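You operate a simulated robot arm through the tools that you are given. There is no shell and no other tool.

The job below is to be done with a simulated two-armed robot. You get a single attempt, and the scene is never put back.

## Task
Leak-test the body on the rig at the pressure on the card.
Fine: set the grey knob, clamp, turn the blue knob to TEST, wait for the result, vent, then lift the clamp.

The check looks at the end state, three seconds after you hand in, the way a careful person would. Anything else that was tipped, shoved, dropped, spilled or broken makes it a failure.

## Robot
Two 7-joint arms with three-finger grippers on one trunk that stands fixed in place. Base frame: the origin is at the foot of the trunk, x ahead of it, y to its left, z up. Units: mm, degrees, N and s.
The left shoulder is at [70, 165, 1238], the right one opposite. With the tool pointing down near the work surface each hand reaches from about 360 to 880 mm from the base axis, measured 20 degrees to its own side. Payload 3.91 kg a hand.
Tool frame (each hand has its own): the origin (TCP) lies between the finger pads and is the grasp point; the fingertips stand 30 mm ahead of it; z points along the fingers, y is the line along which they close. The gripper opens to 116 mm. The gripper's body begins 73 mm behind the TCP.
Orientation is that of the tool frame in the base frame, as a unit quaternion [w, x, y, z]. With the fingers straight down and closing along the base's y, the tool's x points along the base's -x, its y along +y and its z along -z.

## Interface
- The arms move only by the tool arm_command. It takes "left_deltas", "right_deltas" or both (then of equal length, played together; a hand with none holds still); each is a list of rows, each a list of 7 numbers: the gripper command, from -1 (shut) to 1 (fully open), values between in proportion, then the shift along the base's x, y, z in m, then the turn, a rotation vector about the base's x, y, z in degrees. In form: [[fingers, tx, ty, tz, rx, ry, rz], ...]. A call has 1 to 20 rows; each row is the pose to reach, as a shift and turn from the pose commanded when the call began. Rows are played at 5 a second. More than 50 mm and 8.6 degrees between two rows, or a gripper value outside its range, and nothing of the call is played. Where a pose cannot be reached the arm comes as near as it can. A force on the tool above 40 N (or 10 N above the force at the start of the call, whichever is more), or a blocked arm, ends the call early, and 0.2 s more pass. Each finger travels about 153 mm/s and halts on what it meets, pressing with about 42 N; the grip force reading is that of the motor and also rises with nothing between the fingers. The clock runs only during rows and for 0.2 s after the last one: add rows that repeat a pose to give the fingers time. It gives the time, the measured TCP pose, the force on the tool (base axes), the opening and the grip force at its end, in the units of the frame above (readings bear some noise), with the torque about the TCP (base axes, N m) and any sound that the robot's microphone picked up.
- Cameras (640 x 400 px; columns grow to the right, rows downward): "scene" is now at [134.5, 28.2, 1558.7]; the picture's right is [0.32, -0.95, 0.00], its down [-0.50, -0.17, -0.85] and it looks along [0.80, 0.27, -0.53] (base axes); focal length 325 px, centre (320, 200). "left" rides on the left gripper at [75, 17, -88] in its tool frame; the picture's right is [-0.22, 0.97, 0.00], its down [-0.70, -0.16, -0.70] and it looks along [-0.68, -0.16, 0.71] (tool axes); focal length 247 px, centre (320, 200). "right" rides on the right gripper at [52, 56, -88] in its tool frame; the picture's right is [-0.73, 0.68, 0.00], its down [-0.49, -0.52, -0.70] and it looks along [-0.48, -0.51, 0.71] (tool axes); focal length 247 px, centre (320, 200).
- get_image(camera): a new picture of that camera. The clock stands still meanwhile.
- raise_lower(by): slides the trunk up (or, below 0, down) by that many mm; the arms and the scene camera ride with it, the base frame stays. It gives what a move gives, with no picture.
- head_to(pan, tilt): turns the head with the scene camera to pan (to the left, within 86 degrees either way) and tilt (down, from -29 to 69), counted from straight ahead of the robot. It gives what a move gives.
- measure_at(camera, pixels): for up to 12 pixels [column, row] of the newest picture of that camera ("zoom" is the newest enlarged one), the place [x, y, z] in the base frame of the surface seen there, good to about 2 mm. The clock stands still meanwhile.
- close_up(camera, box): a new picture of the part [left, top, right, bottom] of that camera's present view, enlarged. The clock stands still meanwhile.
- close_job(): hands the job in; it is judged then, once.

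Leave the grippers open and the arms clear of the work at the hand-in unless told otherwise.

The tools are called after "Request:" as a command line: name --argument value ..., lists and objects as JSON in quotes. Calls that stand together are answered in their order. arm_command: Moves the arms, as the interface text tells. Its arguments: {"type":"object","properties":{"left_deltas":{"type":"array"},"right_deltas":{"type":"array"}},"required":[]} The other tools are called the same way: raise_lower (by) slides the trunk up or down; head_to (pan, tilt) turns the head that bears the scene camera; get_image (camera) takes a picture; measure_at (camera, pixels) gives the place of the surface under pixels of a picture; close_up (camera, box) takes an enlarged picture of a part of a camera's view; close_job () hands the job in.

At the start:

```text
t: 0.0
left_ee_pos: [582.4, 447.2, 1392.9]
left_orientation: [0.0, 0.0, 1.0, 0.0]
left_contact_force: [-0.5, 0.1, -0.5]
left_wrist_torque: [-0.02, 0.0, -0.01]
left_finger_gap: 115.7
left_finger_force: 0.0
right_ee_pos: [433.5, -23.6, 1360.0]
right_orientation: [0.0, 0.0, 1.0, 0.002]
right_contact_force: [-0.5, -0.4, 0.4]
right_wrist_torque: [0.0, 0.01, -0.01]
right_finger_gap: 116.0
right_finger_force: 0.0
trunk travel left (down, up): [-775.0, 65.0]
head pan, tilt: [18.5, 32.0]
```

scene: 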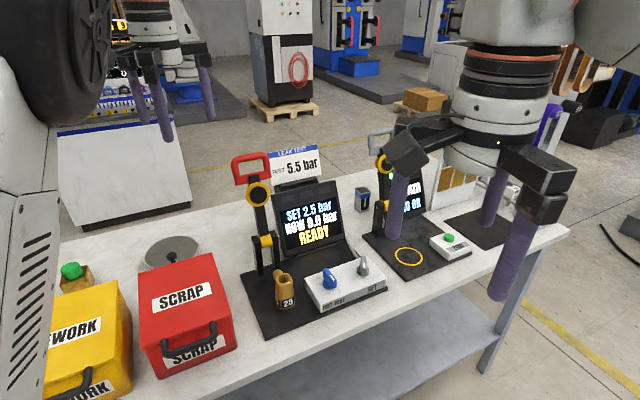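
right: 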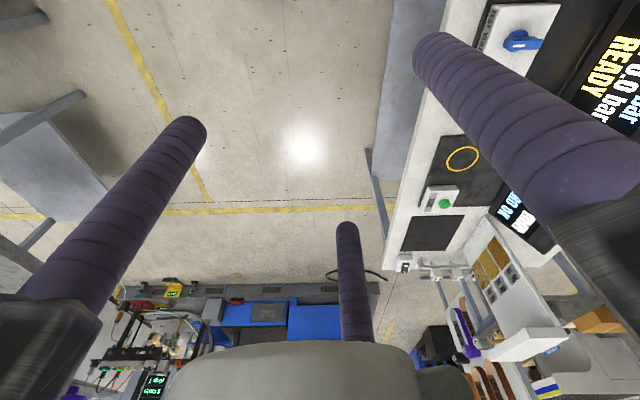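
left: 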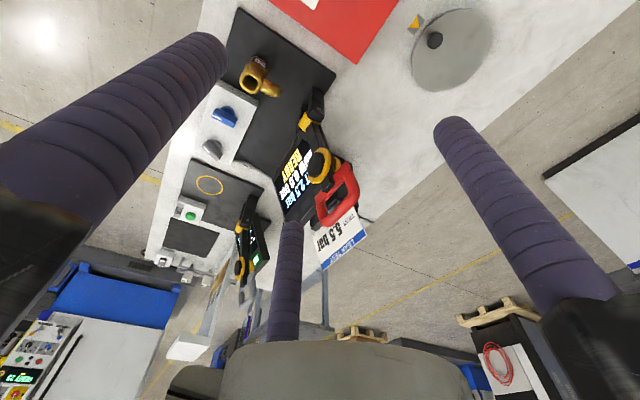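

I can see the rig in the middle: a screen reading "SET 2.5 bar / NOW 0.0 bar / READY", a card reading 5.5 bar, a brass body marked 25, blue and grey knobs, and a red-handled clamp. I'll enlarge the scene to read the details.

Request:
close_up --camera "scene" --box '[220, 140, 400, 340]'

Request:
close_up --camera "scene" --box '[300, 240, 400, 320]'

Request:
close_up --camera "left" --box '[150, 0, 390, 280]'

```text
2.00 times, centred on (310, 240) of scene
```

zoom: 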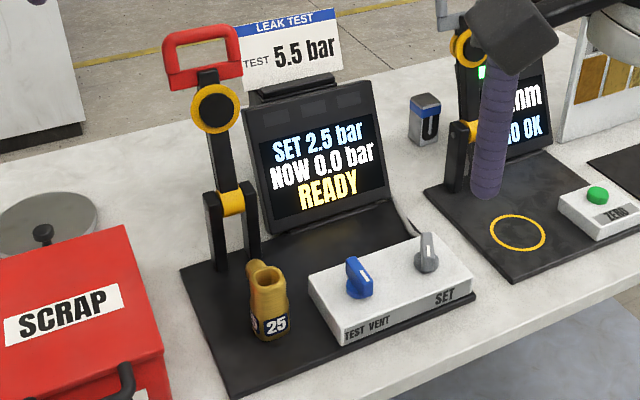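

```text
5.00 times, centred on (350, 280) of scene
```

zoom: 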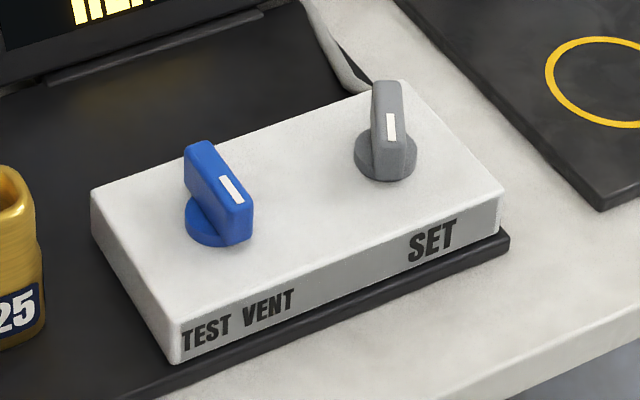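

```text
1.43 times, centred on (270, 140) of left
```

zoom: 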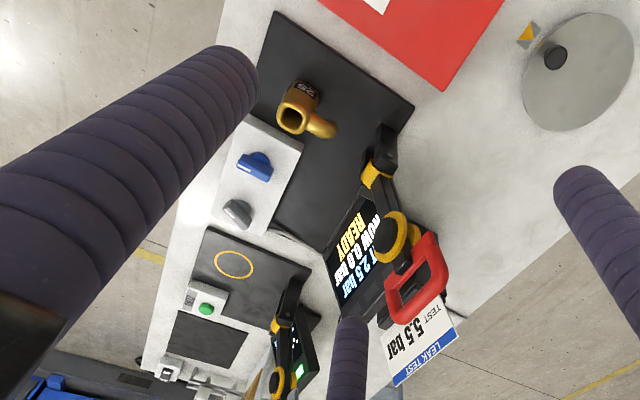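

Now I'll measure the key points, using the newest zoom (the left one) only for reference and the scene camera for the measurement.

Request:
close_up --camera "scene" --box '[300, 240, 400, 320]'

Request:
measure_at --camera "zoom" --pixels '[[203, 143], [245, 213], [230, 190], [206, 238], [385, 85], [390, 128], [385, 172], [92, 190], [176, 312], [503, 188], [404, 82], [300, 210]]'

Request:
measure_at --camera "scene" --pixels '[[250, 157], [236, 170], [267, 165], [258, 194], [258, 215], [264, 242], [285, 274], [284, 296], [247, 280], [310, 215], [297, 165], [265, 338]]'

```text
5.00 times, centred on (350, 280) of scene
```

zoom: 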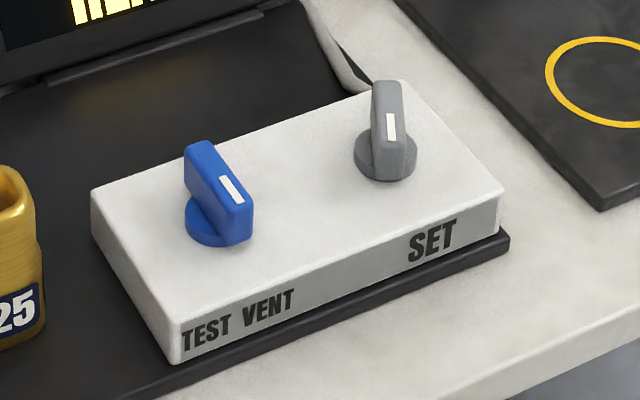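

```text
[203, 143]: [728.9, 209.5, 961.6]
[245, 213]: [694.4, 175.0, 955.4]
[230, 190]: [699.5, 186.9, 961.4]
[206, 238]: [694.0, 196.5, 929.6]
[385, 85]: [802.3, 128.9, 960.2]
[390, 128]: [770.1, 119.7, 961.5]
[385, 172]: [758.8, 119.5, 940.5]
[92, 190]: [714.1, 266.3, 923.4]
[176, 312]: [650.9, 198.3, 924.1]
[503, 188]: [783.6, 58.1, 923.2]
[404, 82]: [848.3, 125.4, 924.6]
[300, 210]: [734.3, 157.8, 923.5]
```

```text
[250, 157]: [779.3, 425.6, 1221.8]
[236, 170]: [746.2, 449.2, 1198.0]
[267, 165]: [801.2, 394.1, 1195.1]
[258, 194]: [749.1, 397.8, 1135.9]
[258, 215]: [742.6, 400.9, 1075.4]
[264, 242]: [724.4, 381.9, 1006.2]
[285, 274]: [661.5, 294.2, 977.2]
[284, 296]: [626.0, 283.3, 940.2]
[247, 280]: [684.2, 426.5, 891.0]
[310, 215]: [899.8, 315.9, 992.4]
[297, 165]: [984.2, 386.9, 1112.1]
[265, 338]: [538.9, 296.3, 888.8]
```

The table top is near z 880, the knob box top is near 923.5, and the rig is turned about 47 degrees in the base frame. I'll enlarge the card and the clamp next, since I need to read the card properly and work out how the clamp moves.

Request:
close_up --camera "scene" --box '[225, 140, 345, 215]'

Request:
close_up --camera "scene" --box '[225, 145, 305, 225]'

Request:
close_up --camera "scene" --box '[230, 220, 310, 320]'

Request:
close_up --camera "left" --box '[220, 40, 380, 140]'

Request:
close_up --camera "left" --box '[270, 80, 380, 280]'

```text
5.33 times, centred on (285, 178) of scene
```

zoom: 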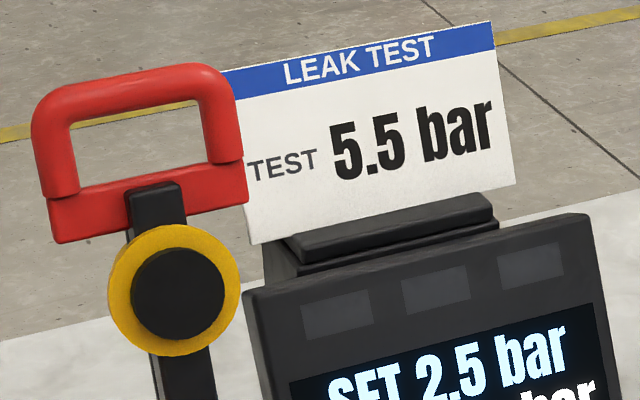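

```text
5.00 times, centred on (265, 185) of scene
```

zoom: 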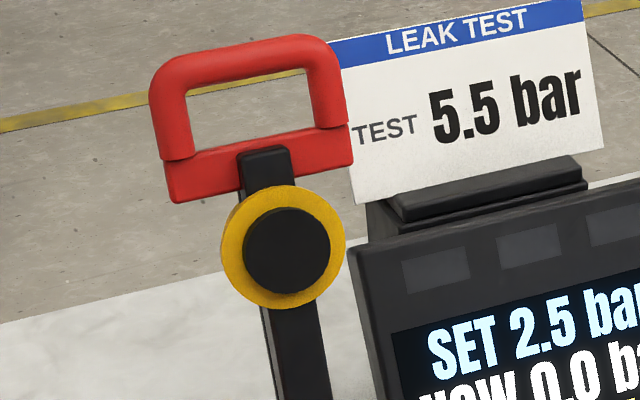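

```text
4.00 times, centred on (270, 270) of scene
```

zoom: 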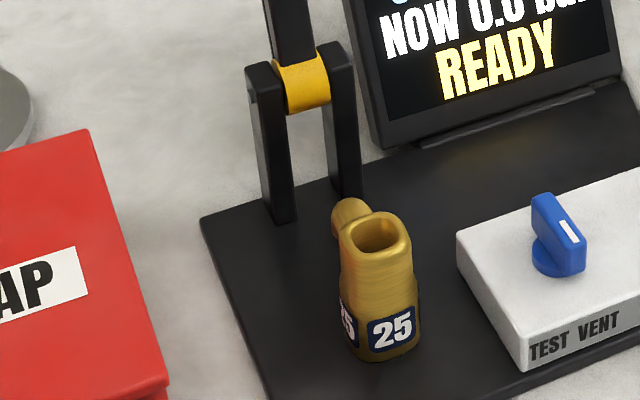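

```text
4.00 times, centred on (300, 90) of left
```

zoom: 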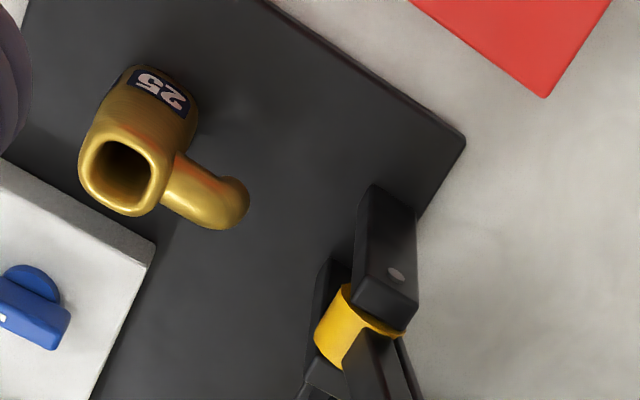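

```text
2.00 times, centred on (325, 180) of left
```

zoom: 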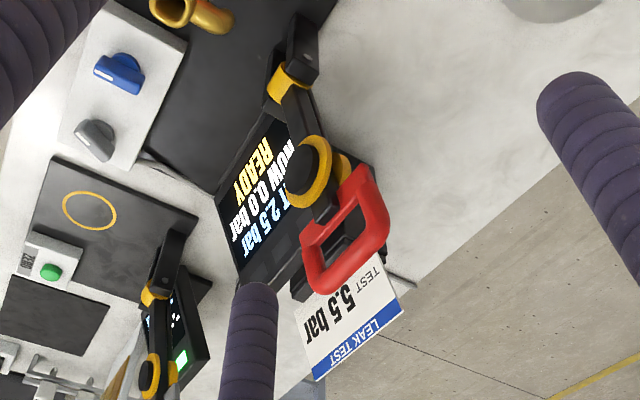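

The card reads TEST 5.5 bar, and the rig shows SET 2.5. The clamp lever stands upright on a pivot with a red U handle on top, and its yellow pad will swing down onto the body. Next I'll measure the handle, the pivot and the labels in more detail.

Request:
close_up --camera "scene" --box '[225, 145, 305, 225]'

Request:
measure_at --camera "zoom" --pixels '[[250, 58], [175, 70], [320, 52], [170, 120], [335, 100], [180, 185], [345, 150], [262, 175], [285, 250], [235, 250], [285, 200], [300, 370]]'

Request:
close_up --camera "scene" --box '[230, 220, 310, 320]'

Request:
measure_at --camera "zoom" --pixels '[[305, 85], [265, 75], [340, 55], [375, 218], [345, 235], [408, 225], [352, 210], [380, 330], [285, 210], [352, 185], [548, 348], [600, 325]]'

```text
5.00 times, centred on (265, 185) of scene
```

zoom: 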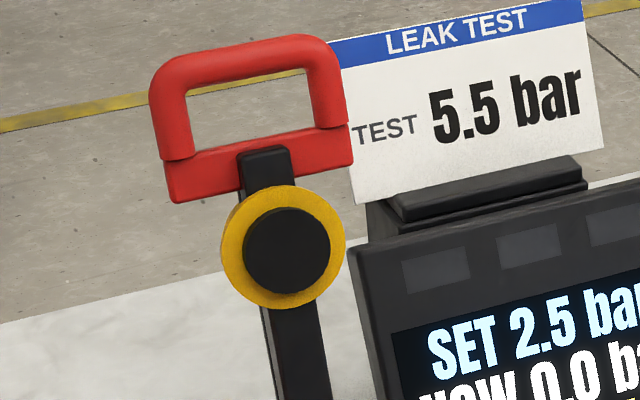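

```text
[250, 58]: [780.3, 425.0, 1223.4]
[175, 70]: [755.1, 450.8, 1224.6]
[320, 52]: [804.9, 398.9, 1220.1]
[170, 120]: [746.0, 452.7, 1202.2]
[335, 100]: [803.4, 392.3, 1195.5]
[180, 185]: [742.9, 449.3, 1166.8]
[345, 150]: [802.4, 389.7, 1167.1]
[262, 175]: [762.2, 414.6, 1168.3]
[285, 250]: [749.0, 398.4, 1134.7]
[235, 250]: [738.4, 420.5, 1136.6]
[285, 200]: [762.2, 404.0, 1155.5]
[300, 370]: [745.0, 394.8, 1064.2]
```

```text
4.00 times, centred on (270, 270) of scene
```

zoom: 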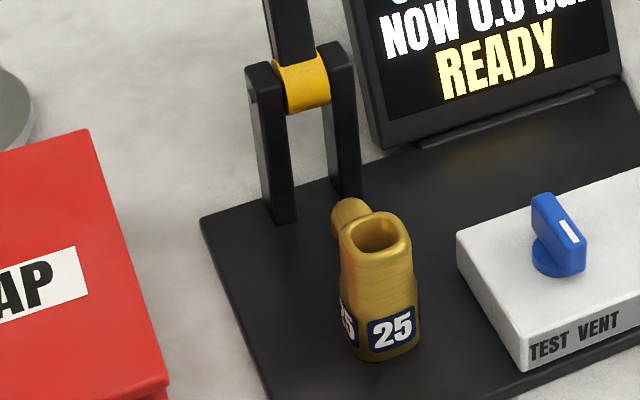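

```text
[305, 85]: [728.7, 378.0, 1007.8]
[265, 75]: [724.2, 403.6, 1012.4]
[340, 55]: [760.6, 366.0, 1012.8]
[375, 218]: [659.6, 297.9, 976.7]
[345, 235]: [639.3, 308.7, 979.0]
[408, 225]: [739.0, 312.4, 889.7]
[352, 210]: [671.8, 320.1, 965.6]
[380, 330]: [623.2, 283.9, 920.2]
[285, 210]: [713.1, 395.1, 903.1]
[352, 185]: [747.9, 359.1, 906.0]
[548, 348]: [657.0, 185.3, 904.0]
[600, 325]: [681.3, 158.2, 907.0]
```

The handle bar is about 230 mm from the pivot and leans back about 15 degrees. When the lever comes down, the bar should end near (571, 224, 999). The right hand isn't needed, so I'll move it 220 mm to the right (−y) at its present height to give the left arm room.

Request:
arm_command --right_deltas '[[1, 0, -0.04, 0, 0, 0, 0], [1, 0, -0.08, 0, 0, 0, 0], [1, 0, -0.12, 0, 0, 0, 0], [1, 0, -0.16, 0, 0, 0, 0], [1, 0, -0.2, 0, 0, 0, 0], [1, 0, -0.22, 0, 0, 0, 0]]'

Request:
get_image --camera "scene"

Request:
measure_at --camera "scene" --pixels '[[140, 293], [212, 255], [240, 342], [165, 378], [190, 270], [200, 330]]'

```text
t: 1.4
left_ee_pos: [583.1, 448.4, 1391.0]
left_orientation: [0.001, 0.0, 1.0, -0.002]
left_contact_force: [0.7, 1.1, 0.1]
left_wrist_torque: [-0.08, 0.01, -0.01]
left_finger_gap: 115.8
left_finger_force: 0.1
right_ee_pos: [434.3, -202.4, 1360.5]
right_orientation: [-0.001, -0.001, 1.0, 0.0]
right_contact_force: [0.8, 0.4, 0.3]
right_wrist_torque: [0.02, 0.01, -0.02]
right_finger_gap: 115.8
right_finger_force: 0.1
right hand out of reach, approached as far as the arm can: row 5, 6
trunk travel left (down, up): [-775.0, 65.0]
head pan, tilt: [18.5, 32.0]
```

```text
taken
```

scene: 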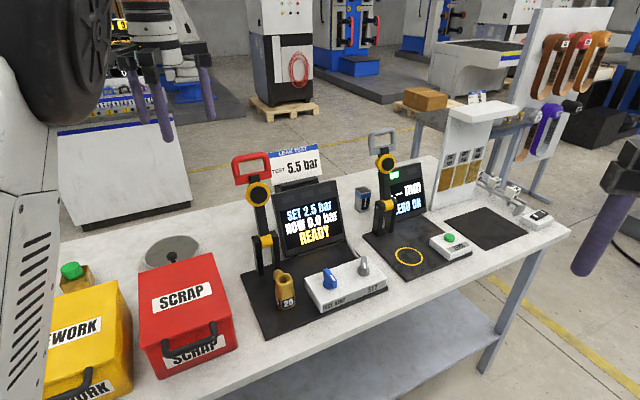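

```text
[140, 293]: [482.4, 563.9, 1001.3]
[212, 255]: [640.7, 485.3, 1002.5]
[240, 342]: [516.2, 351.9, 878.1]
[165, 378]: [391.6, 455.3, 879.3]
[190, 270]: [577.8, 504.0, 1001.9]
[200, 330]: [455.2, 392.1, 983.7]
```

The right hand stopped at y −202, which is clear of the left arm's path. The scrap box top is at z 1001, to the left of where the handle will come down. Next I'll move the left hand high across to above the knob box with a 44-degree yaw, then come down to about z 1200 to look.

Request:
arm_command --left_deltas '[[1, 0.012, -0.03, 0, 0, 0, 4.4], [1, 0.025, -0.06, 0, 0, 0, 8.8], [1, 0.038, -0.09, 0, 0, 0, 13.2], [1, 0.05, -0.12, 0, 0, 0, 17.6], [1, 0.062, -0.15, 0, 0, 0, 22], [1, 0.075, -0.18, 0, 0, 0, 26.4], [1, 0.087, -0.21, 0, 0, 0, 30.8], [1, 0.1, -0.24, 0, 0, 0, 35.2], [1, 0.112, -0.27, 0, 0, 0, 39.6], [1, 0.125, -0.295, 0, 0, 0, 44], [0.5, 0.125, -0.295, -0.04, 0, 0, 44], [0, 0.125, -0.295, -0.08, 0, 0, 44], [-0.1, 0.125, -0.295, -0.12, 0, 0, 44], [-0.1, 0.125, -0.295, -0.16, 0, 0, 44], [-0.1, 0.125, -0.295, -0.19, 0, 0, 44], [-0.1, 0.125, -0.295, -0.19, 0, 0, 44]]'

Request:
get_image --camera "left"

Request:
get_image --camera "scene"

```text
t: 4.8
left_ee_pos: [706.6, 152.5, 1201.9]
left_orientation: [0.001, -0.375, 0.927, 0.0]
left_contact_force: [0.6, 0.4, 0.4]
left_wrist_torque: [-0.02, -0.01, -0.01]
left_finger_gap: 52.0
left_finger_force: 0.0
right_ee_pos: [434.1, -202.5, 1360.7]
right_orientation: [-0.001, 0.0, 1.0, 0.0]
right_contact_force: [0.4, 0.9, -0.5]
right_wrist_torque: [-0.02, -0.03, -0.04]
right_finger_gap: 115.8
right_finger_force: 0.0
trunk travel left (down, up): [-775.0, 65.0]
head pan, tilt: [18.5, 32.0]
```

```text
taken
```

left: 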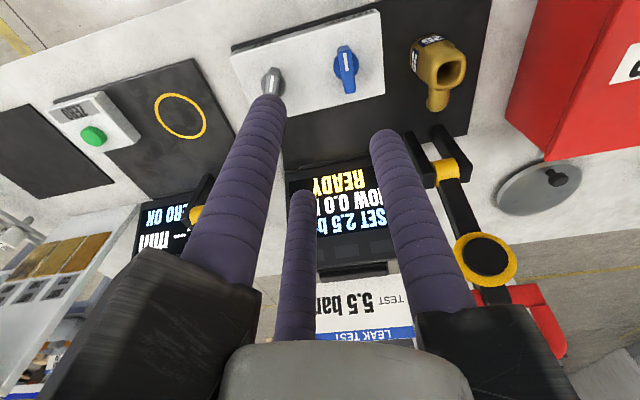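

```text
taken
```

scene: 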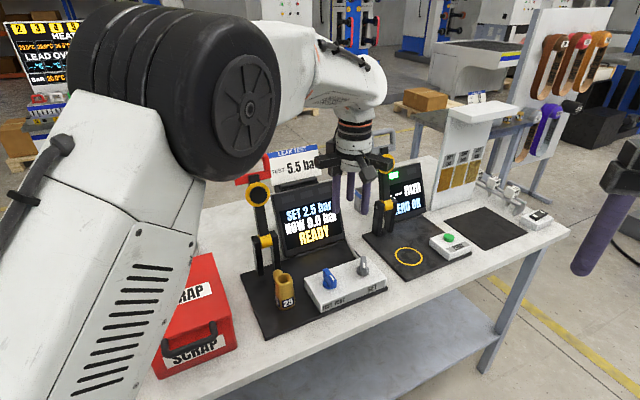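

The left camera view is upside down, but it shows both knobs. I also see a third purple rod between the two fingers, with its tip near pixel (300, 195). Before going lower I'll measure it along with the fingertips and the knobs.

Request:
measure_at --camera "left" --pixels '[[301, 197], [297, 240], [290, 320], [270, 105], [388, 135], [240, 200], [410, 220]]'

Request:
close_up --camera "left" --box '[220, 0, 400, 112]'

Request:
close_up --camera "scene" --box '[300, 130, 400, 230]'

```text
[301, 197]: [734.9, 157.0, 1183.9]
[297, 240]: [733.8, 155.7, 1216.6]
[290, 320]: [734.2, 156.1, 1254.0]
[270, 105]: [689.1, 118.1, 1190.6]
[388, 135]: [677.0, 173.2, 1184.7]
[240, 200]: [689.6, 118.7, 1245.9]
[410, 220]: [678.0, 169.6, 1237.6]
```

```text
3.56 times, centred on (310, 56) of left
```

zoom: 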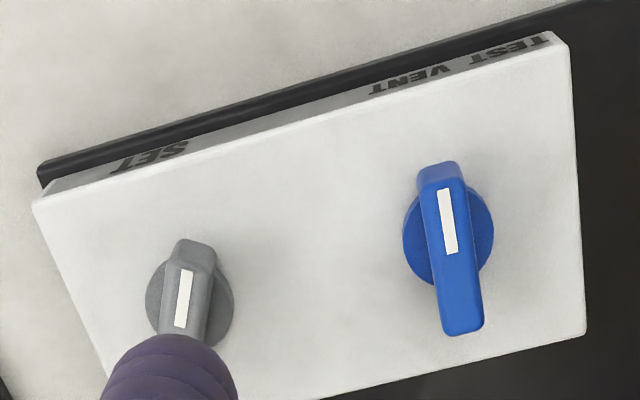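

```text
4.00 times, centred on (350, 180) of scene
```

zoom: 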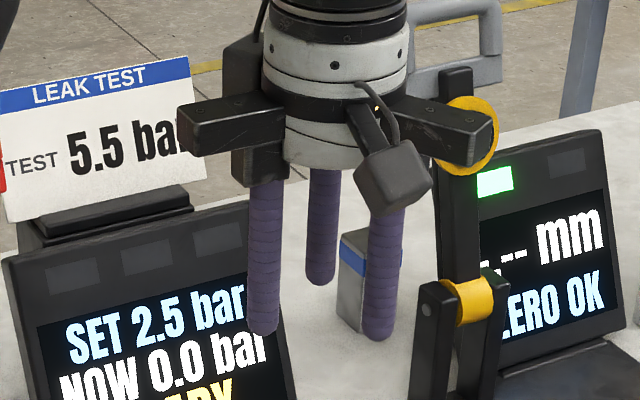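

The gripper's real geometry shows three rods spaced 120 degrees apart around the tool axis: one at tool +y and two on the −y side. The text only describes two, so I'll plan grasps that work with all three. Next I'll measure both knobs accurately in this enlarged view.

Request:
close_up --camera "left" --box '[220, 0, 400, 112]'

Request:
measure_at --camera "zoom" --pixels '[[440, 172], [464, 322], [441, 200], [458, 250], [425, 175], [465, 175], [445, 325], [480, 320], [405, 235], [490, 225], [430, 290], [490, 250]]'

Request:
measure_at --camera "zoom" --pixels '[[195, 245], [187, 275], [181, 322], [178, 250], [212, 250], [165, 325], [205, 325], [150, 295], [230, 300], [190, 335], [160, 335], [220, 335]]'

Request:
measure_at --camera "zoom" --pixels '[[560, 38], [585, 335], [36, 203], [150, 158], [400, 85], [515, 50], [410, 80], [490, 55]]'

```text
3.56 times, centred on (310, 56) of left
```

zoom: 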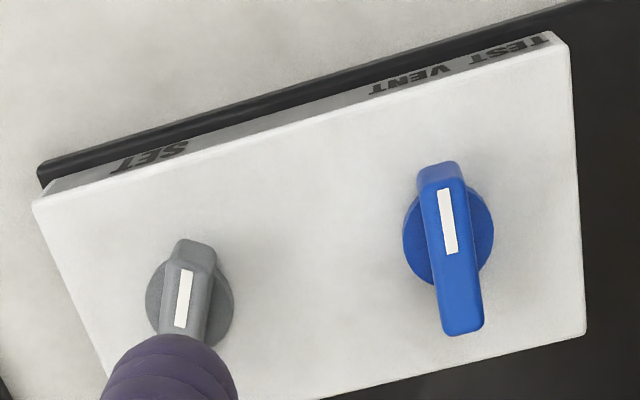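

```text
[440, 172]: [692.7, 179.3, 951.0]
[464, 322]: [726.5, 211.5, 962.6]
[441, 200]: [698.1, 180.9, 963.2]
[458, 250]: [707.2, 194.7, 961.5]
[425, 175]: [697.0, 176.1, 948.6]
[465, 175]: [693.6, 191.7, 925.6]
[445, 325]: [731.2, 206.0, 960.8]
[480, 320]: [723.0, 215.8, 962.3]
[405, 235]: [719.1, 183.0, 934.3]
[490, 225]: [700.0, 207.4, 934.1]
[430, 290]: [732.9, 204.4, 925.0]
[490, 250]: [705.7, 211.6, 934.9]
```

```text
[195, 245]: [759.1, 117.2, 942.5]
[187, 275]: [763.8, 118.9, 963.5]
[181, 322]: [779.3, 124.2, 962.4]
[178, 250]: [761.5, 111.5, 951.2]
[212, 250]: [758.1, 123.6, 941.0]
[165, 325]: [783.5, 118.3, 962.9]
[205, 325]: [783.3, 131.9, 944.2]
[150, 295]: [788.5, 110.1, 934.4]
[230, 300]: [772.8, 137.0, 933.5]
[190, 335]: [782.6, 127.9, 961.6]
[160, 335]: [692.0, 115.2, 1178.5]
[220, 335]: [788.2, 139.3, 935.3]
```

```text
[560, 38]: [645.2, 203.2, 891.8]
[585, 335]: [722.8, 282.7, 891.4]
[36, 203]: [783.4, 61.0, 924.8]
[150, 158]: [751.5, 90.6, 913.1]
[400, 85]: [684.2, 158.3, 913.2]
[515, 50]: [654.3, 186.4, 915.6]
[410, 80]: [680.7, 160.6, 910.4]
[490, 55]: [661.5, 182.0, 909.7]
```

The grey knob is centred near (780.5, 124), and its pointer lies about 25 degrees clockwise from straight-front, which fits about 10 degrees per bar. The blue knob is centred near (710.5, 195.5), pointing straight to the front at VENT. Before going down I'll close the fingers in free air to see how the three rods meet, and measure the neighbouring rig's lever for clearance.

Request:
arm_command --left_deltas '[[-0.6, 0, 0, 0, 0, 0, 0], [-1, 0, 0, 0, 0, 0, 0], [-1, 0, 0, 0, 0, 0, 0], [-1, 0, 0, 0, 0, 0, 0]]'

Request:
get_image --camera "left"

Request:
measure_at --camera "scene" --pixels '[[383, 138], [385, 160], [383, 205], [380, 235], [405, 190], [365, 200]]'

```text
t: 5.8
left_ee_pos: [707.7, 152.3, 1203.1]
left_orientation: [0.0, -0.375, 0.927, 0.0]
left_contact_force: [-0.2, -0.1, 0.3]
left_wrist_torque: [-0.01, 0.0, 0.02]
left_finger_gap: 9.0
left_finger_force: 41.9
right_ee_pos: [434.3, -203.8, 1361.7]
right_orientation: [0.0, 0.0, 1.0, 0.0]
right_contact_force: [-0.2, 0.3, -0.3]
right_wrist_torque: [0.05, 0.0, -0.02]
right_finger_gap: 115.9
right_finger_force: 0.1
trunk travel left (down, up): [-775.0, 65.0]
head pan, tilt: [18.5, 32.0]
```

```text
taken
```

left: 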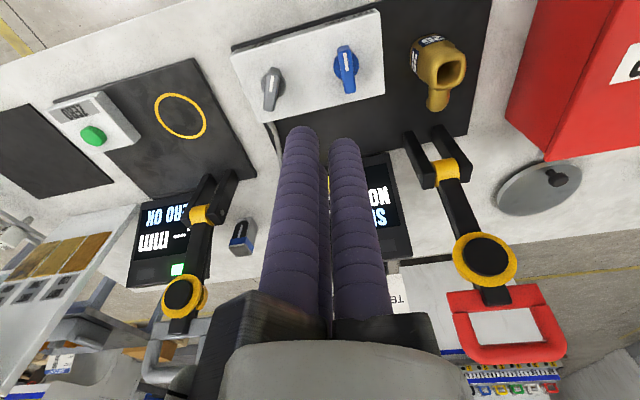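

```text
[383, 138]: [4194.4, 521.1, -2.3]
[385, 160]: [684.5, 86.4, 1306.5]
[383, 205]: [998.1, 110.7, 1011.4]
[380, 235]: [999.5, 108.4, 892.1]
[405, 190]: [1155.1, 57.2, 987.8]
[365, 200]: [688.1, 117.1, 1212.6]
```

The rods physically meet at a reading of 9 mm, so the three-jaw geometry is real. A bar gripped between them will sit about 6 mm toward tool +y, and I'll offset for that. The neighbouring lever at x ≈ 998 is well clear. I'll move above the grey knob, yawed 25.5 degrees back to line up with its bar, and stop 20 mm above its top.

Request:
arm_command --left_deltas '[[-0.4, 0.015, -0.007, -0.03, 0, 0, -5.1], [0.2, 0.03, -0.0135, -0.06, 0, 0, -10.2], [0.2, 0.045, -0.0205, -0.09, 0, 0, -15.3], [0.2, 0.06, -0.027, -0.12, 0, 0, -20.4], [0.2, 0.075, -0.0339, -0.15, 0, 0, -25.5], [0.2, 0.075, -0.0339, -0.175, 0, 0, -25.5], [0.2, 0.075, -0.0339, -0.193, 0, 0, -25.5], [0.2, 0.075, -0.0339, -0.193, 0, 0, -25.5]]'

Request:
get_image --camera "left"

Request:
get_image --camera "scene"

```text
t: 7.6
left_ee_pos: [782.9, 118.4, 1007.4]
left_orientation: [0.001, -0.161, 0.987, 0.0]
left_contact_force: [0.1, -1.0, -0.3]
left_wrist_torque: [-0.02, 0.0, 0.01]
left_finger_gap: 69.7
left_finger_force: 0.0
right_ee_pos: [434.2, -203.0, 1360.6]
right_orientation: [-0.001, -0.002, 1.0, 0.001]
right_contact_force: [0.8, 0.0, 0.1]
right_wrist_torque: [-0.01, 0.01, 0.04]
right_finger_gap: 116.0
right_finger_force: 0.0
trunk travel left (down, up): [-775.0, 65.0]
head pan, tilt: [18.5, 32.0]
```

```text
taken
```

left: 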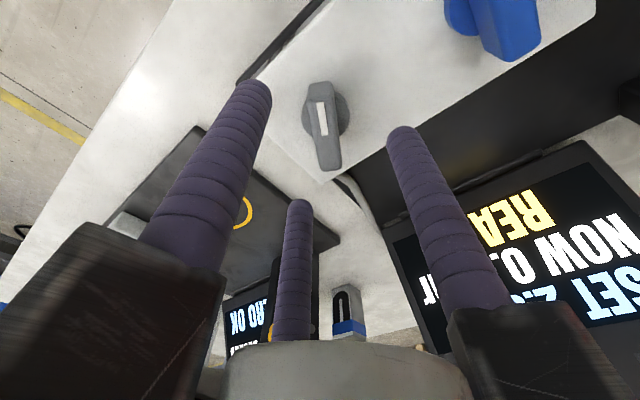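

```text
taken
```

scene: 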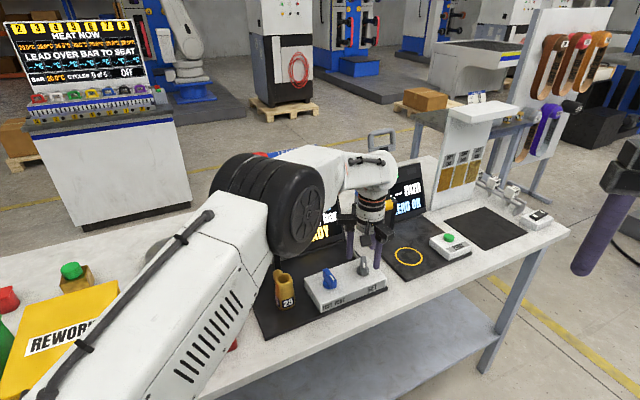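

The hand is over the grey knob, but the elbow now hides the clamp in the scene view. I'll measure how far the elbow is from the clamp and the body, and re-measure the knob from this closer view.

Request:
measure_at --camera "scene" --pixels '[[300, 220], [290, 255], [260, 240], [245, 265], [320, 175], [225, 200], [255, 160], [240, 290]]'

Request:
measure_at --camera "left" --pixels '[[318, 92], [330, 160], [311, 90], [329, 88], [322, 162], [340, 158], [320, 110], [327, 130], [303, 115], [346, 110]]'

Request:
close_up --camera "left" --box '[260, 60, 400, 200]'

```text
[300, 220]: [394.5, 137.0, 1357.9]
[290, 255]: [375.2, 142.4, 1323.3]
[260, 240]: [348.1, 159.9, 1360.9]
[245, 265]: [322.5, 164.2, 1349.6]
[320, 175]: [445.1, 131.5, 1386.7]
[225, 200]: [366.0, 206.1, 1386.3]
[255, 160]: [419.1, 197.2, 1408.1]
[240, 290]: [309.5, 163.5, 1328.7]
```

```text
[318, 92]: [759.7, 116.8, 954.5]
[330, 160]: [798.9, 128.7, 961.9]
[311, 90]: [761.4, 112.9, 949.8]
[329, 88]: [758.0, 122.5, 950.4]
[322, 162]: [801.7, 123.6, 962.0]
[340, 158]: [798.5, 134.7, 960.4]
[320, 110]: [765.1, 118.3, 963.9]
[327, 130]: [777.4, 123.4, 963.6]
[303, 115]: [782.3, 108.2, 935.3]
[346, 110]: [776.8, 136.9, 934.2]
```

```text
2.86 times, centred on (330, 130) of left
```

zoom: 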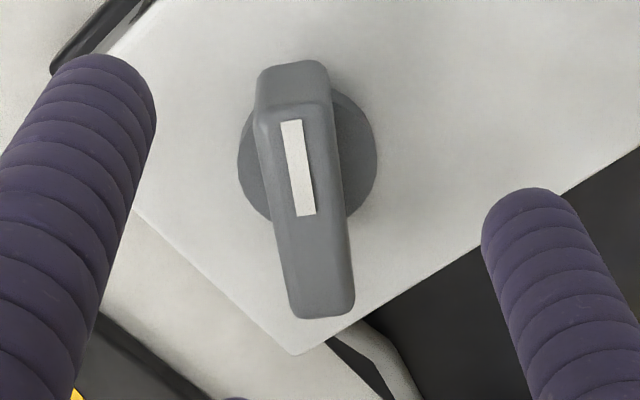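

The elbow is at z ≈ 1350, well clear. The knob centre (780, 124) and bar angle of about 18 degrees are confirmed. Now I'll go down 41 mm so the tips end just above the knob's disc.

Request:
arm_command --left_deltas '[[0.2, 0, 0, -0.015, 0, 0, 0], [0.2, 0, 0, -0.03, 0, 0, 0], [0.2, 0, 0, -0.04, 0, 0, 0], [0.2, 0, 0, -0.04, 0, 0, 0]]'

Request:
get_image --camera "left"

```text
t: 8.6
left_ee_pos: [782.2, 118.5, 967.8]
left_orientation: [0.0, -0.161, 0.987, -0.001]
left_contact_force: [0.3, -0.2, -0.4]
left_wrist_torque: [0.0, -0.02, -0.02]
left_finger_gap: 69.4
left_finger_force: 0.1
right_ee_pos: [434.9, -203.3, 1360.9]
right_orientation: [0.0, 0.0, 1.0, 0.0]
right_contact_force: [0.5, -0.2, 0.3]
right_wrist_torque: [-0.01, -0.03, 0.01]
right_finger_gap: 115.9
right_finger_force: 0.0
trunk travel left (down, up): [-775.0, 65.0]
head pan, tilt: [18.5, 32.0]
```

```text
taken
```

left: 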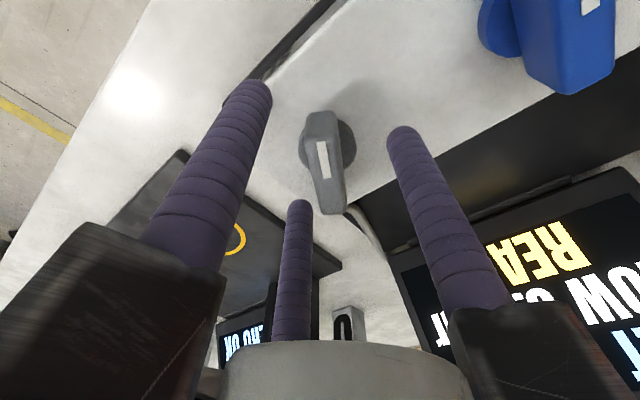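

No contact so far, and the bar lies between the rods. I'll close gradually around it.

Request:
arm_command --left_deltas '[[-0.3, 0, 0, 0, 0, 0, 0], [-0.42, 0, 0, 0, 0, 0, 0], [-0.5, 0, 0, 0, 0, 0, 0], [-0.55, 0, 0, 0, 0, 0, 0], [-0.6, 0, 0, 0, 0, 0, 0], [-0.6, 0, 0, 0, 0, 0, 0]]'

Request:
get_image --camera "left"

```text
t: 10.0
left_ee_pos: [782.3, 117.0, 968.6]
left_orientation: [0.0, -0.161, 0.987, 0.0]
left_contact_force: [2.6, -8.9, 0.4]
left_wrist_torque: [-0.17, -0.05, -0.01]
left_finger_gap: 26.5
left_finger_force: 44.7
right_ee_pos: [435.6, -205.1, 1359.5]
right_orientation: [0.0, 0.0, 1.0, 0.001]
right_contact_force: [0.0, 1.1, 0.0]
right_wrist_torque: [0.01, -0.02, 0.02]
right_finger_gap: 116.1
right_finger_force: 0.0
trunk travel left (down, up): [-775.0, 65.0]
head pan, tilt: [18.5, 32.0]
```

```text
taken
```

left: 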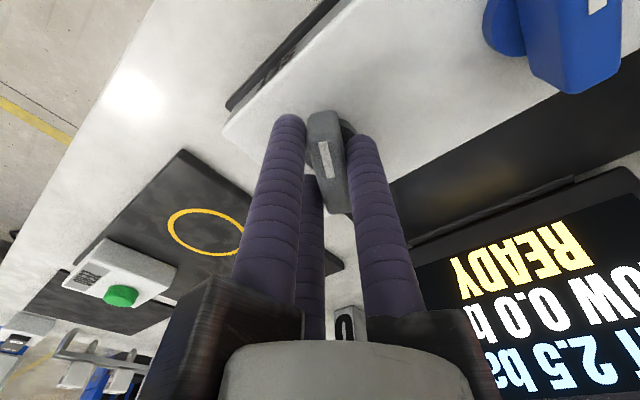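

The grip closed at 26.5 mm as predicted, with only about 9 N of side force. Now I'll turn the knob 10 degrees clockwise about its own centre and read the screen.

Request:
arm_command --left_deltas '[[-0.65, -0.0005, -0.0013, 0, 0, 0, -5], [-0.65, -0.0011, -0.0016, 0, 0, 0, -10], [-0.65, -0.0011, -0.0016, 0, 0, 0, -10]]'

Request:
get_image --camera "left"

Request:
get_image --camera "scene"

```text
t: 10.8
left_ee_pos: [782.3, 118.0, 967.6]
left_orientation: [0.0, -0.074, 0.997, 0.0]
left_contact_force: [1.1, -2.3, -4.4]
left_wrist_torque: [0.12, -1.46, -0.03]
left_finger_gap: 26.8
left_finger_force: 45.3
right_ee_pos: [435.2, -203.2, 1359.6]
right_orientation: [-0.001, -0.001, 1.0, 0.0]
right_contact_force: [-0.3, -0.3, -0.7]
right_wrist_torque: [-0.03, -0.02, 0.01]
right_finger_gap: 116.1
right_finger_force: 0.0
trunk travel left (down, up): [-775.0, 65.0]
head pan, tilt: [18.5, 32.0]
```

```text
taken
```

left: 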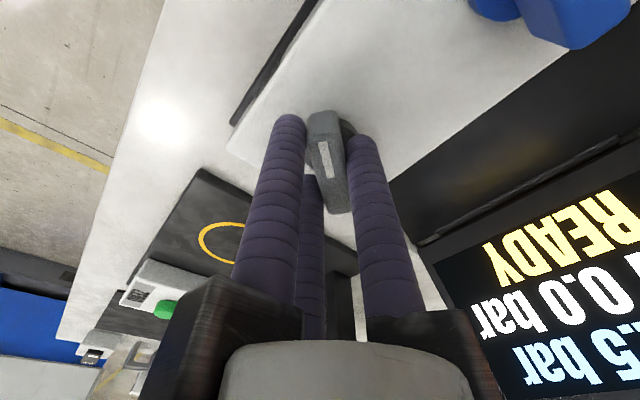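

```text
taken
```

scene: 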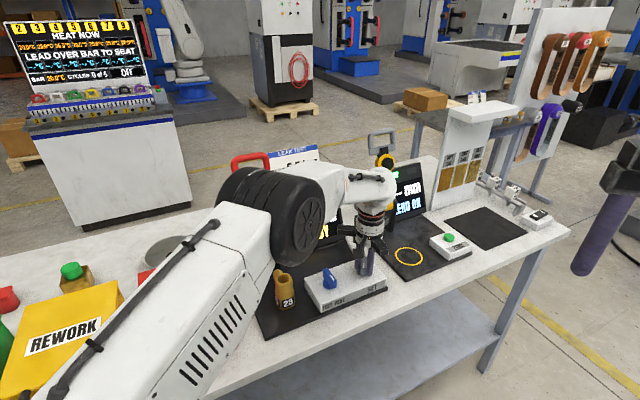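

The left camera shows SET now ending in ".5 bar", but the first digit is cut off and the scene view of the screen is blocked. I'll check whether the right camera can see the screen.

Request:
get_image --camera "right"

Request:
close_up --camera "left" --box '[440, 160, 640, 400]'

Request:
close_up --camera "scene" --box '[300, 180, 380, 250]'

```text
taken
```

right: 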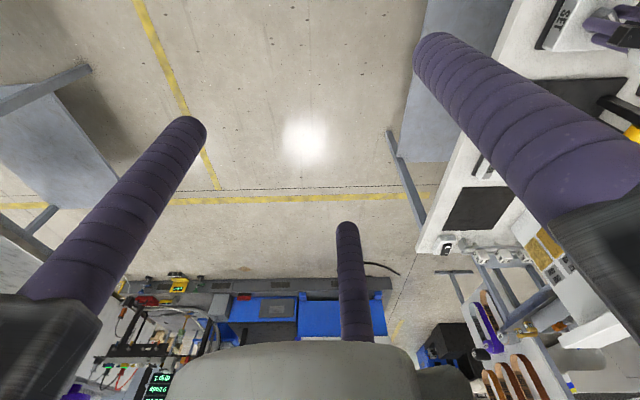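

```text
1.67 times, centred on (540, 280) of left
```

zoom: 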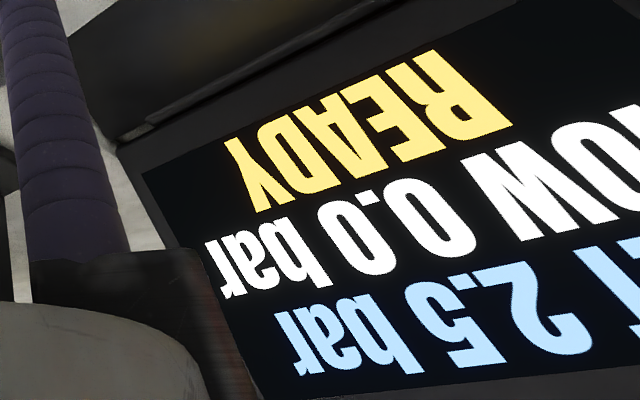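

```text
5.71 times, centred on (340, 215) of scene
```

zoom: 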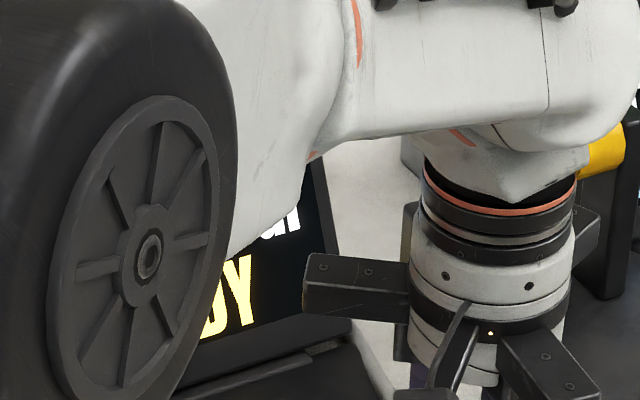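

SET still reads 2.5. I'll check whether the knob bar actually turned with the hand.

Request:
close_up --camera "left" --box '[270, 80, 390, 230]'

Request:
measure_at --camera "left" --pixels '[[322, 118], [327, 148], [337, 205], [325, 145], [330, 165]]'

```text
2.67 times, centred on (330, 155) of left
```

zoom: 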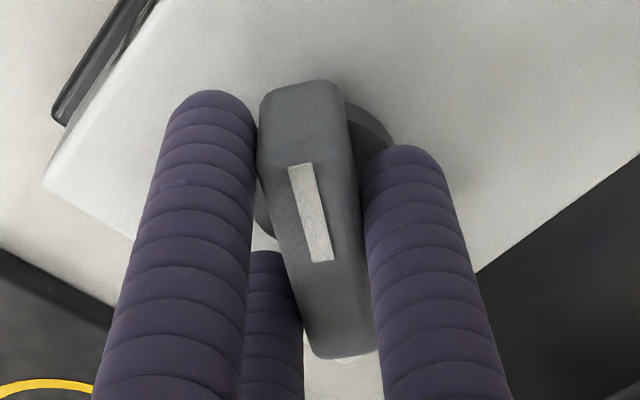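

```text
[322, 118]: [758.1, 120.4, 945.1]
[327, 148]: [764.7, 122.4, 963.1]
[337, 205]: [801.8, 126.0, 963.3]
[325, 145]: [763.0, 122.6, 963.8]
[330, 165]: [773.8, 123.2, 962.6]
```

The bar did turn about 10 degrees, from 17.5 to about 7, but the reading hasn't moved yet. The knob may have detents, so I'll turn another 10 degrees and look again.

Request:
arm_command --left_deltas '[[-0.65, -0.0006, 0, 0, 0, 0, -5], [-0.65, -0.0012, 0, 0, 0, 0, -10], [-0.65, -0.0012, 0, 0, 0, 0, -10], [-0.65, -0.0012, 0, 0, 0, 0, -10]]'

Request:
get_image --camera "left"

Request:
get_image --camera "scene"

```text
t: 11.8
left_ee_pos: [781.1, 118.3, 969.4]
left_orientation: [-0.001, 0.013, 1.0, -0.001]
left_contact_force: [-2.8, 2.9, -8.5]
left_wrist_torque: [-0.05, -0.92, 0.03]
left_finger_gap: 26.3
left_finger_force: 45.7
right_ee_pos: [435.9, -202.1, 1360.3]
right_orientation: [-0.001, 0.0, 1.0, 0.0]
right_contact_force: [-0.2, -0.1, 0.5]
right_wrist_torque: [-0.02, 0.02, 0.02]
right_finger_gap: 116.1
right_finger_force: 0.1
trunk travel left (down, up): [-775.0, 65.0]
head pan, tilt: [18.5, 32.0]
```

```text
taken
```

left: 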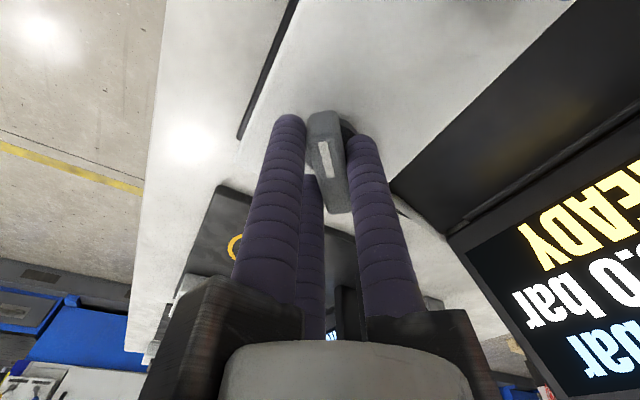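

```text
taken
```

scene: 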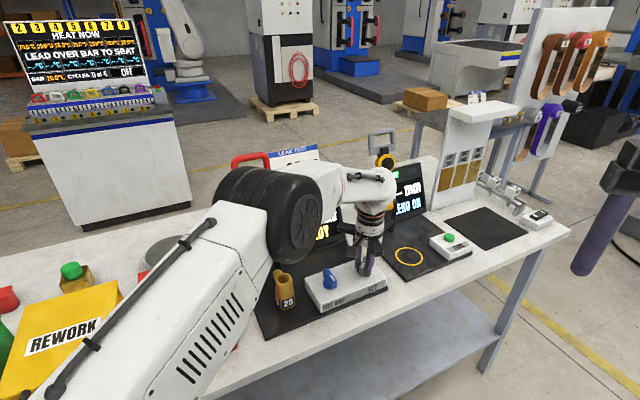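

The number is out of view now. I'll open the fingers, lift straight off the knob, and yaw the hand back so the left camera can see both the knob and the screen.

Request:
arm_command --left_deltas '[[-0.3, 0, 0, 0, 0, 0, 0], [0.2, 0, 0, 0, 0, 0, 0], [0.2, 0, 0, 0.02, 0, 0, 0], [0.2, 0, 0, 0.045, 0, 0, 0], [0.2, 0, 0, 0.07, 0, 0, 8], [0.2, 0, 0, 0.1, 0, 0, 16], [0.2, 0, 0, 0.12, 0, 0, 24], [0.2, 0, 0, 0.12, 0, 0, 32], [0.2, 0, 0, 0.12, 0, 0, 40], [0.2, 0, 0, 0.12, 0, 0, 40]]'

Request:
get_image --camera "left"

```text
t: 14.0
left_ee_pos: [781.8, 117.4, 1089.0]
left_orientation: [0.001, -0.33, 0.944, 0.0]
left_contact_force: [-0.1, 0.8, 0.4]
left_wrist_torque: [0.01, -0.02, -0.01]
left_finger_gap: 69.5
left_finger_force: 0.1
right_ee_pos: [434.4, -202.6, 1360.3]
right_orientation: [0.0, 0.0, 1.0, 0.0]
right_contact_force: [-0.6, 0.3, 0.1]
right_wrist_torque: [-0.02, -0.05, -0.01]
right_finger_gap: 116.4
right_finger_force: 0.0
trunk travel left (down, up): [-775.0, 65.0]
head pan, tilt: [18.5, 32.0]
```

```text
taken
```

left: 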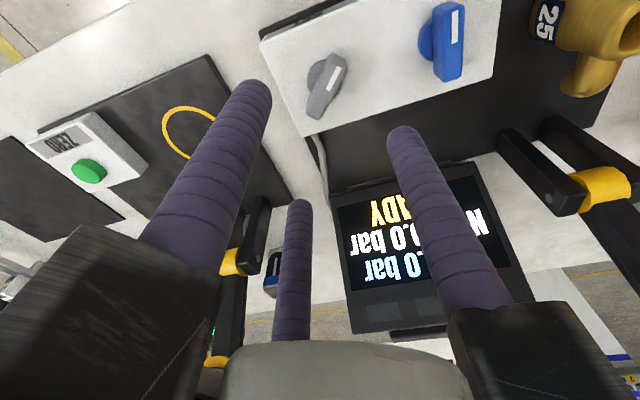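

SET now ends in ".0", with the first digit behind a finger. I'll check the scene view and measure the knob's angle.

Request:
close_up --camera "scene" --box '[270, 170, 390, 250]'

Request:
close_up --camera "left" --box '[270, 30, 390, 130]'

Request:
measure_at --camera "zoom" --pixels '[[382, 125], [328, 185], [275, 460], [370, 140], [345, 170], [295, 130], [240, 370]]'

```text
5.00 times, centred on (330, 210) of scene
```

zoom: 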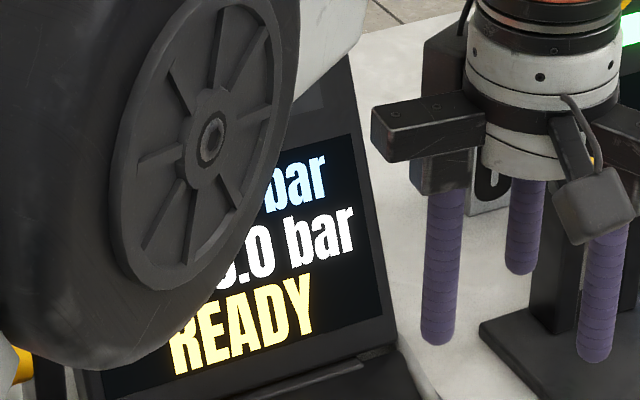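

```text
4.00 times, centred on (330, 80) of left
```

zoom: 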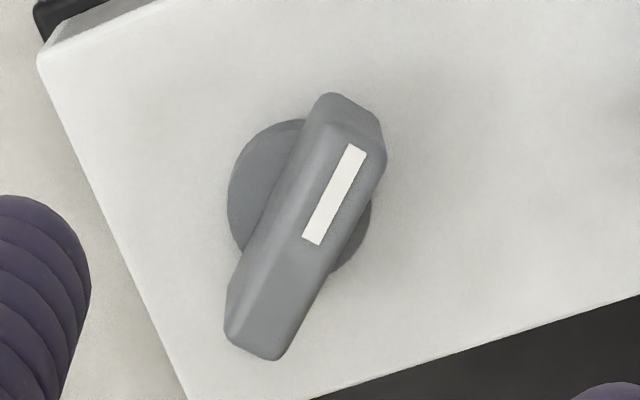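

```text
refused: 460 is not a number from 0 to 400
```

Request:
measure_at --camera "zoom" --pixels '[[357, 152], [312, 240], [240, 330], [275, 345], [330, 130], [370, 145], [232, 200], [365, 240], [335, 195], [250, 345]]'

Request:
arm_command --left_deltas '[[0.2, -0.02, -0.02, 0.03, 0, 0, 0], [0.2, -0.04, -0.04, 0.06, 0, 0, 0], [0.2, -0.06, -0.06, 0.09, 0, 0, 0], [0.2, -0.06, -0.06, 0.09, 0, 0, 0]]'

Request:
get_image --camera "left"

```text
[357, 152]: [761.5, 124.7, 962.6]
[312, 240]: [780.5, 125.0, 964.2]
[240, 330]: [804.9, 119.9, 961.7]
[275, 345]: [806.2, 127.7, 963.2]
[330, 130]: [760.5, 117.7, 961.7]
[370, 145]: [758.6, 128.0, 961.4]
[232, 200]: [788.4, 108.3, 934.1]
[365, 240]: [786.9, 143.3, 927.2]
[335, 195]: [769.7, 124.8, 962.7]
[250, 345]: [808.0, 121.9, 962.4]
```

```text
t: 15.0
left_ee_pos: [720.1, 57.0, 1177.7]
left_orientation: [-0.001, -0.33, 0.944, 0.0]
left_contact_force: [0.1, 0.5, -0.4]
left_wrist_torque: [-0.01, 0.02, -0.02]
left_finger_gap: 69.5
left_finger_force: 0.1
right_ee_pos: [434.3, -202.4, 1360.8]
right_orientation: [-0.001, 0.0, 1.0, 0.001]
right_contact_force: [-0.2, 0.7, 0.3]
right_wrist_torque: [0.0, -0.03, -0.01]
right_finger_gap: 116.1
right_finger_force: 0.1
trunk travel left (down, up): [-775.0, 65.0]
head pan, tilt: [18.5, 32.0]
```

```text
taken
```

left: 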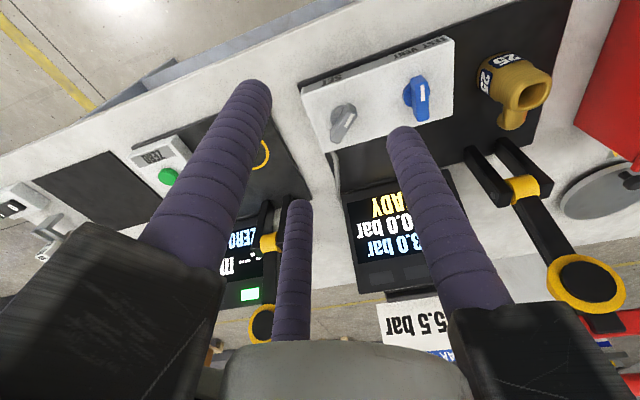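

SET now reads 3.0. The knob turned about 18 degrees for 0.5 bar, so there are detents and 5.5 needs a good deal more turning. I'll regrip with the hand yawed to about 61 degrees, which the three-rod symmetry allows. That gives a longer clockwise stroke and keeps the screen in the left camera's view.

Request:
arm_command --left_deltas '[[0.2, 0.016, 0.019, -0.02, 0, 0, 5.6], [0.2, 0.032, 0.037, -0.05, 0, 0, 11.2], [0.2, 0.048, 0.056, -0.08, 0, 0, 16.8], [0.2, 0.0638, 0.0748, -0.11, 0, 0, 22.5], [0.2, 0.0638, 0.0748, -0.14, 0, 0, 22.5], [0.2, 0.0638, 0.0748, -0.165, 0, 0, 22.5], [0.2, 0.0638, 0.0748, -0.165, 0, 0, 22.5]]'

Request:
get_image --camera "left"

```text
t: 16.6
left_ee_pos: [783.7, 131.2, 1015.1]
left_orientation: [0.0, -0.507, 0.862, 0.001]
left_contact_force: [-0.2, 0.2, 0.2]
left_wrist_torque: [-0.02, -0.02, 0.02]
left_finger_gap: 69.6
left_finger_force: 0.1
right_ee_pos: [433.6, -202.7, 1361.0]
right_orientation: [0.0, 0.0, 1.0, 0.0]
right_contact_force: [0.4, 0.6, -0.2]
right_wrist_torque: [0.02, 0.0, -0.04]
right_finger_gap: 116.2
right_finger_force: 0.1
trunk travel left (down, up): [-775.0, 65.0]
head pan, tilt: [18.5, 32.0]
```

```text
taken
```

left: 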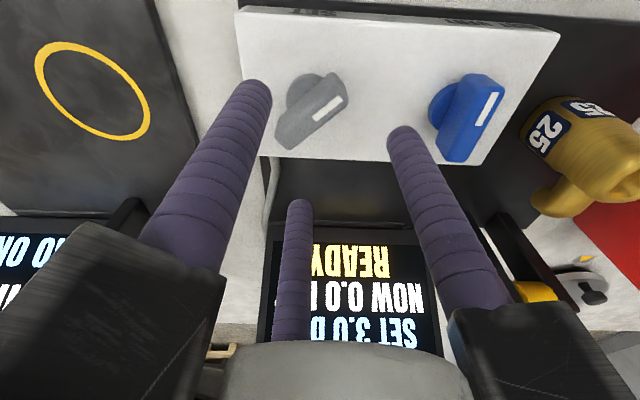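

The screen (SET 3.0) is readable from this pose, and the bar sits between the rods. I'll descend 47 mm, then close on the bar.

Request:
arm_command --left_deltas '[[0.2, 0, 0, -0.02, 0, 0, 0], [0.2, 0, 0, -0.035, 0, 0, 0], [0.2, 0, 0, -0.047, 0, 0, 0], [-0.3, 0, 0, -0.047, 0, 0, 0], [-0.42, 0, 0, -0.047, 0, 0, 0], [-0.5, 0, 0, -0.047, 0, 0, 0], [-0.55, 0, 0, -0.047, 0, 0, 0], [-0.62, 0, 0, -0.047, 0, 0, 0], [-0.62, 0, 0, -0.047, 0, 0, 0]]'

Request:
get_image --camera "left"

```text
t: 18.6
left_ee_pos: [783.0, 129.9, 967.9]
left_orientation: [0.0, -0.507, 0.862, 0.0]
left_contact_force: [0.3, -7.1, -1.6]
left_wrist_torque: [-0.13, -0.15, 0.0]
left_finger_gap: 26.4
left_finger_force: 44.6
right_ee_pos: [434.3, -202.9, 1359.7]
right_orientation: [-0.001, 0.0, 1.0, 0.001]
right_contact_force: [-0.6, -0.1, 0.3]
right_wrist_torque: [0.02, 0.0, -0.02]
right_finger_gap: 116.1
right_finger_force: 0.0
trunk travel left (down, up): [-775.0, 65.0]
head pan, tilt: [18.5, 32.0]
```

```text
taken
```

left: 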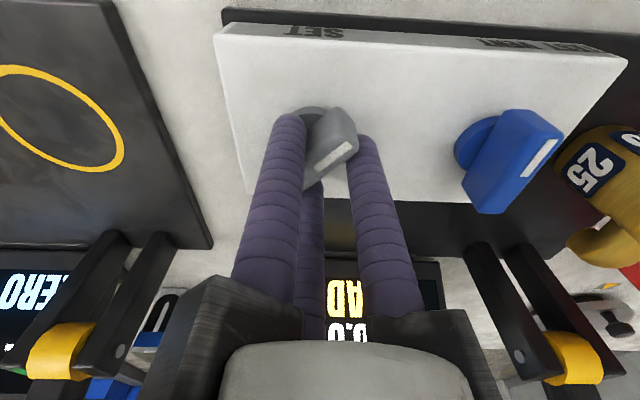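

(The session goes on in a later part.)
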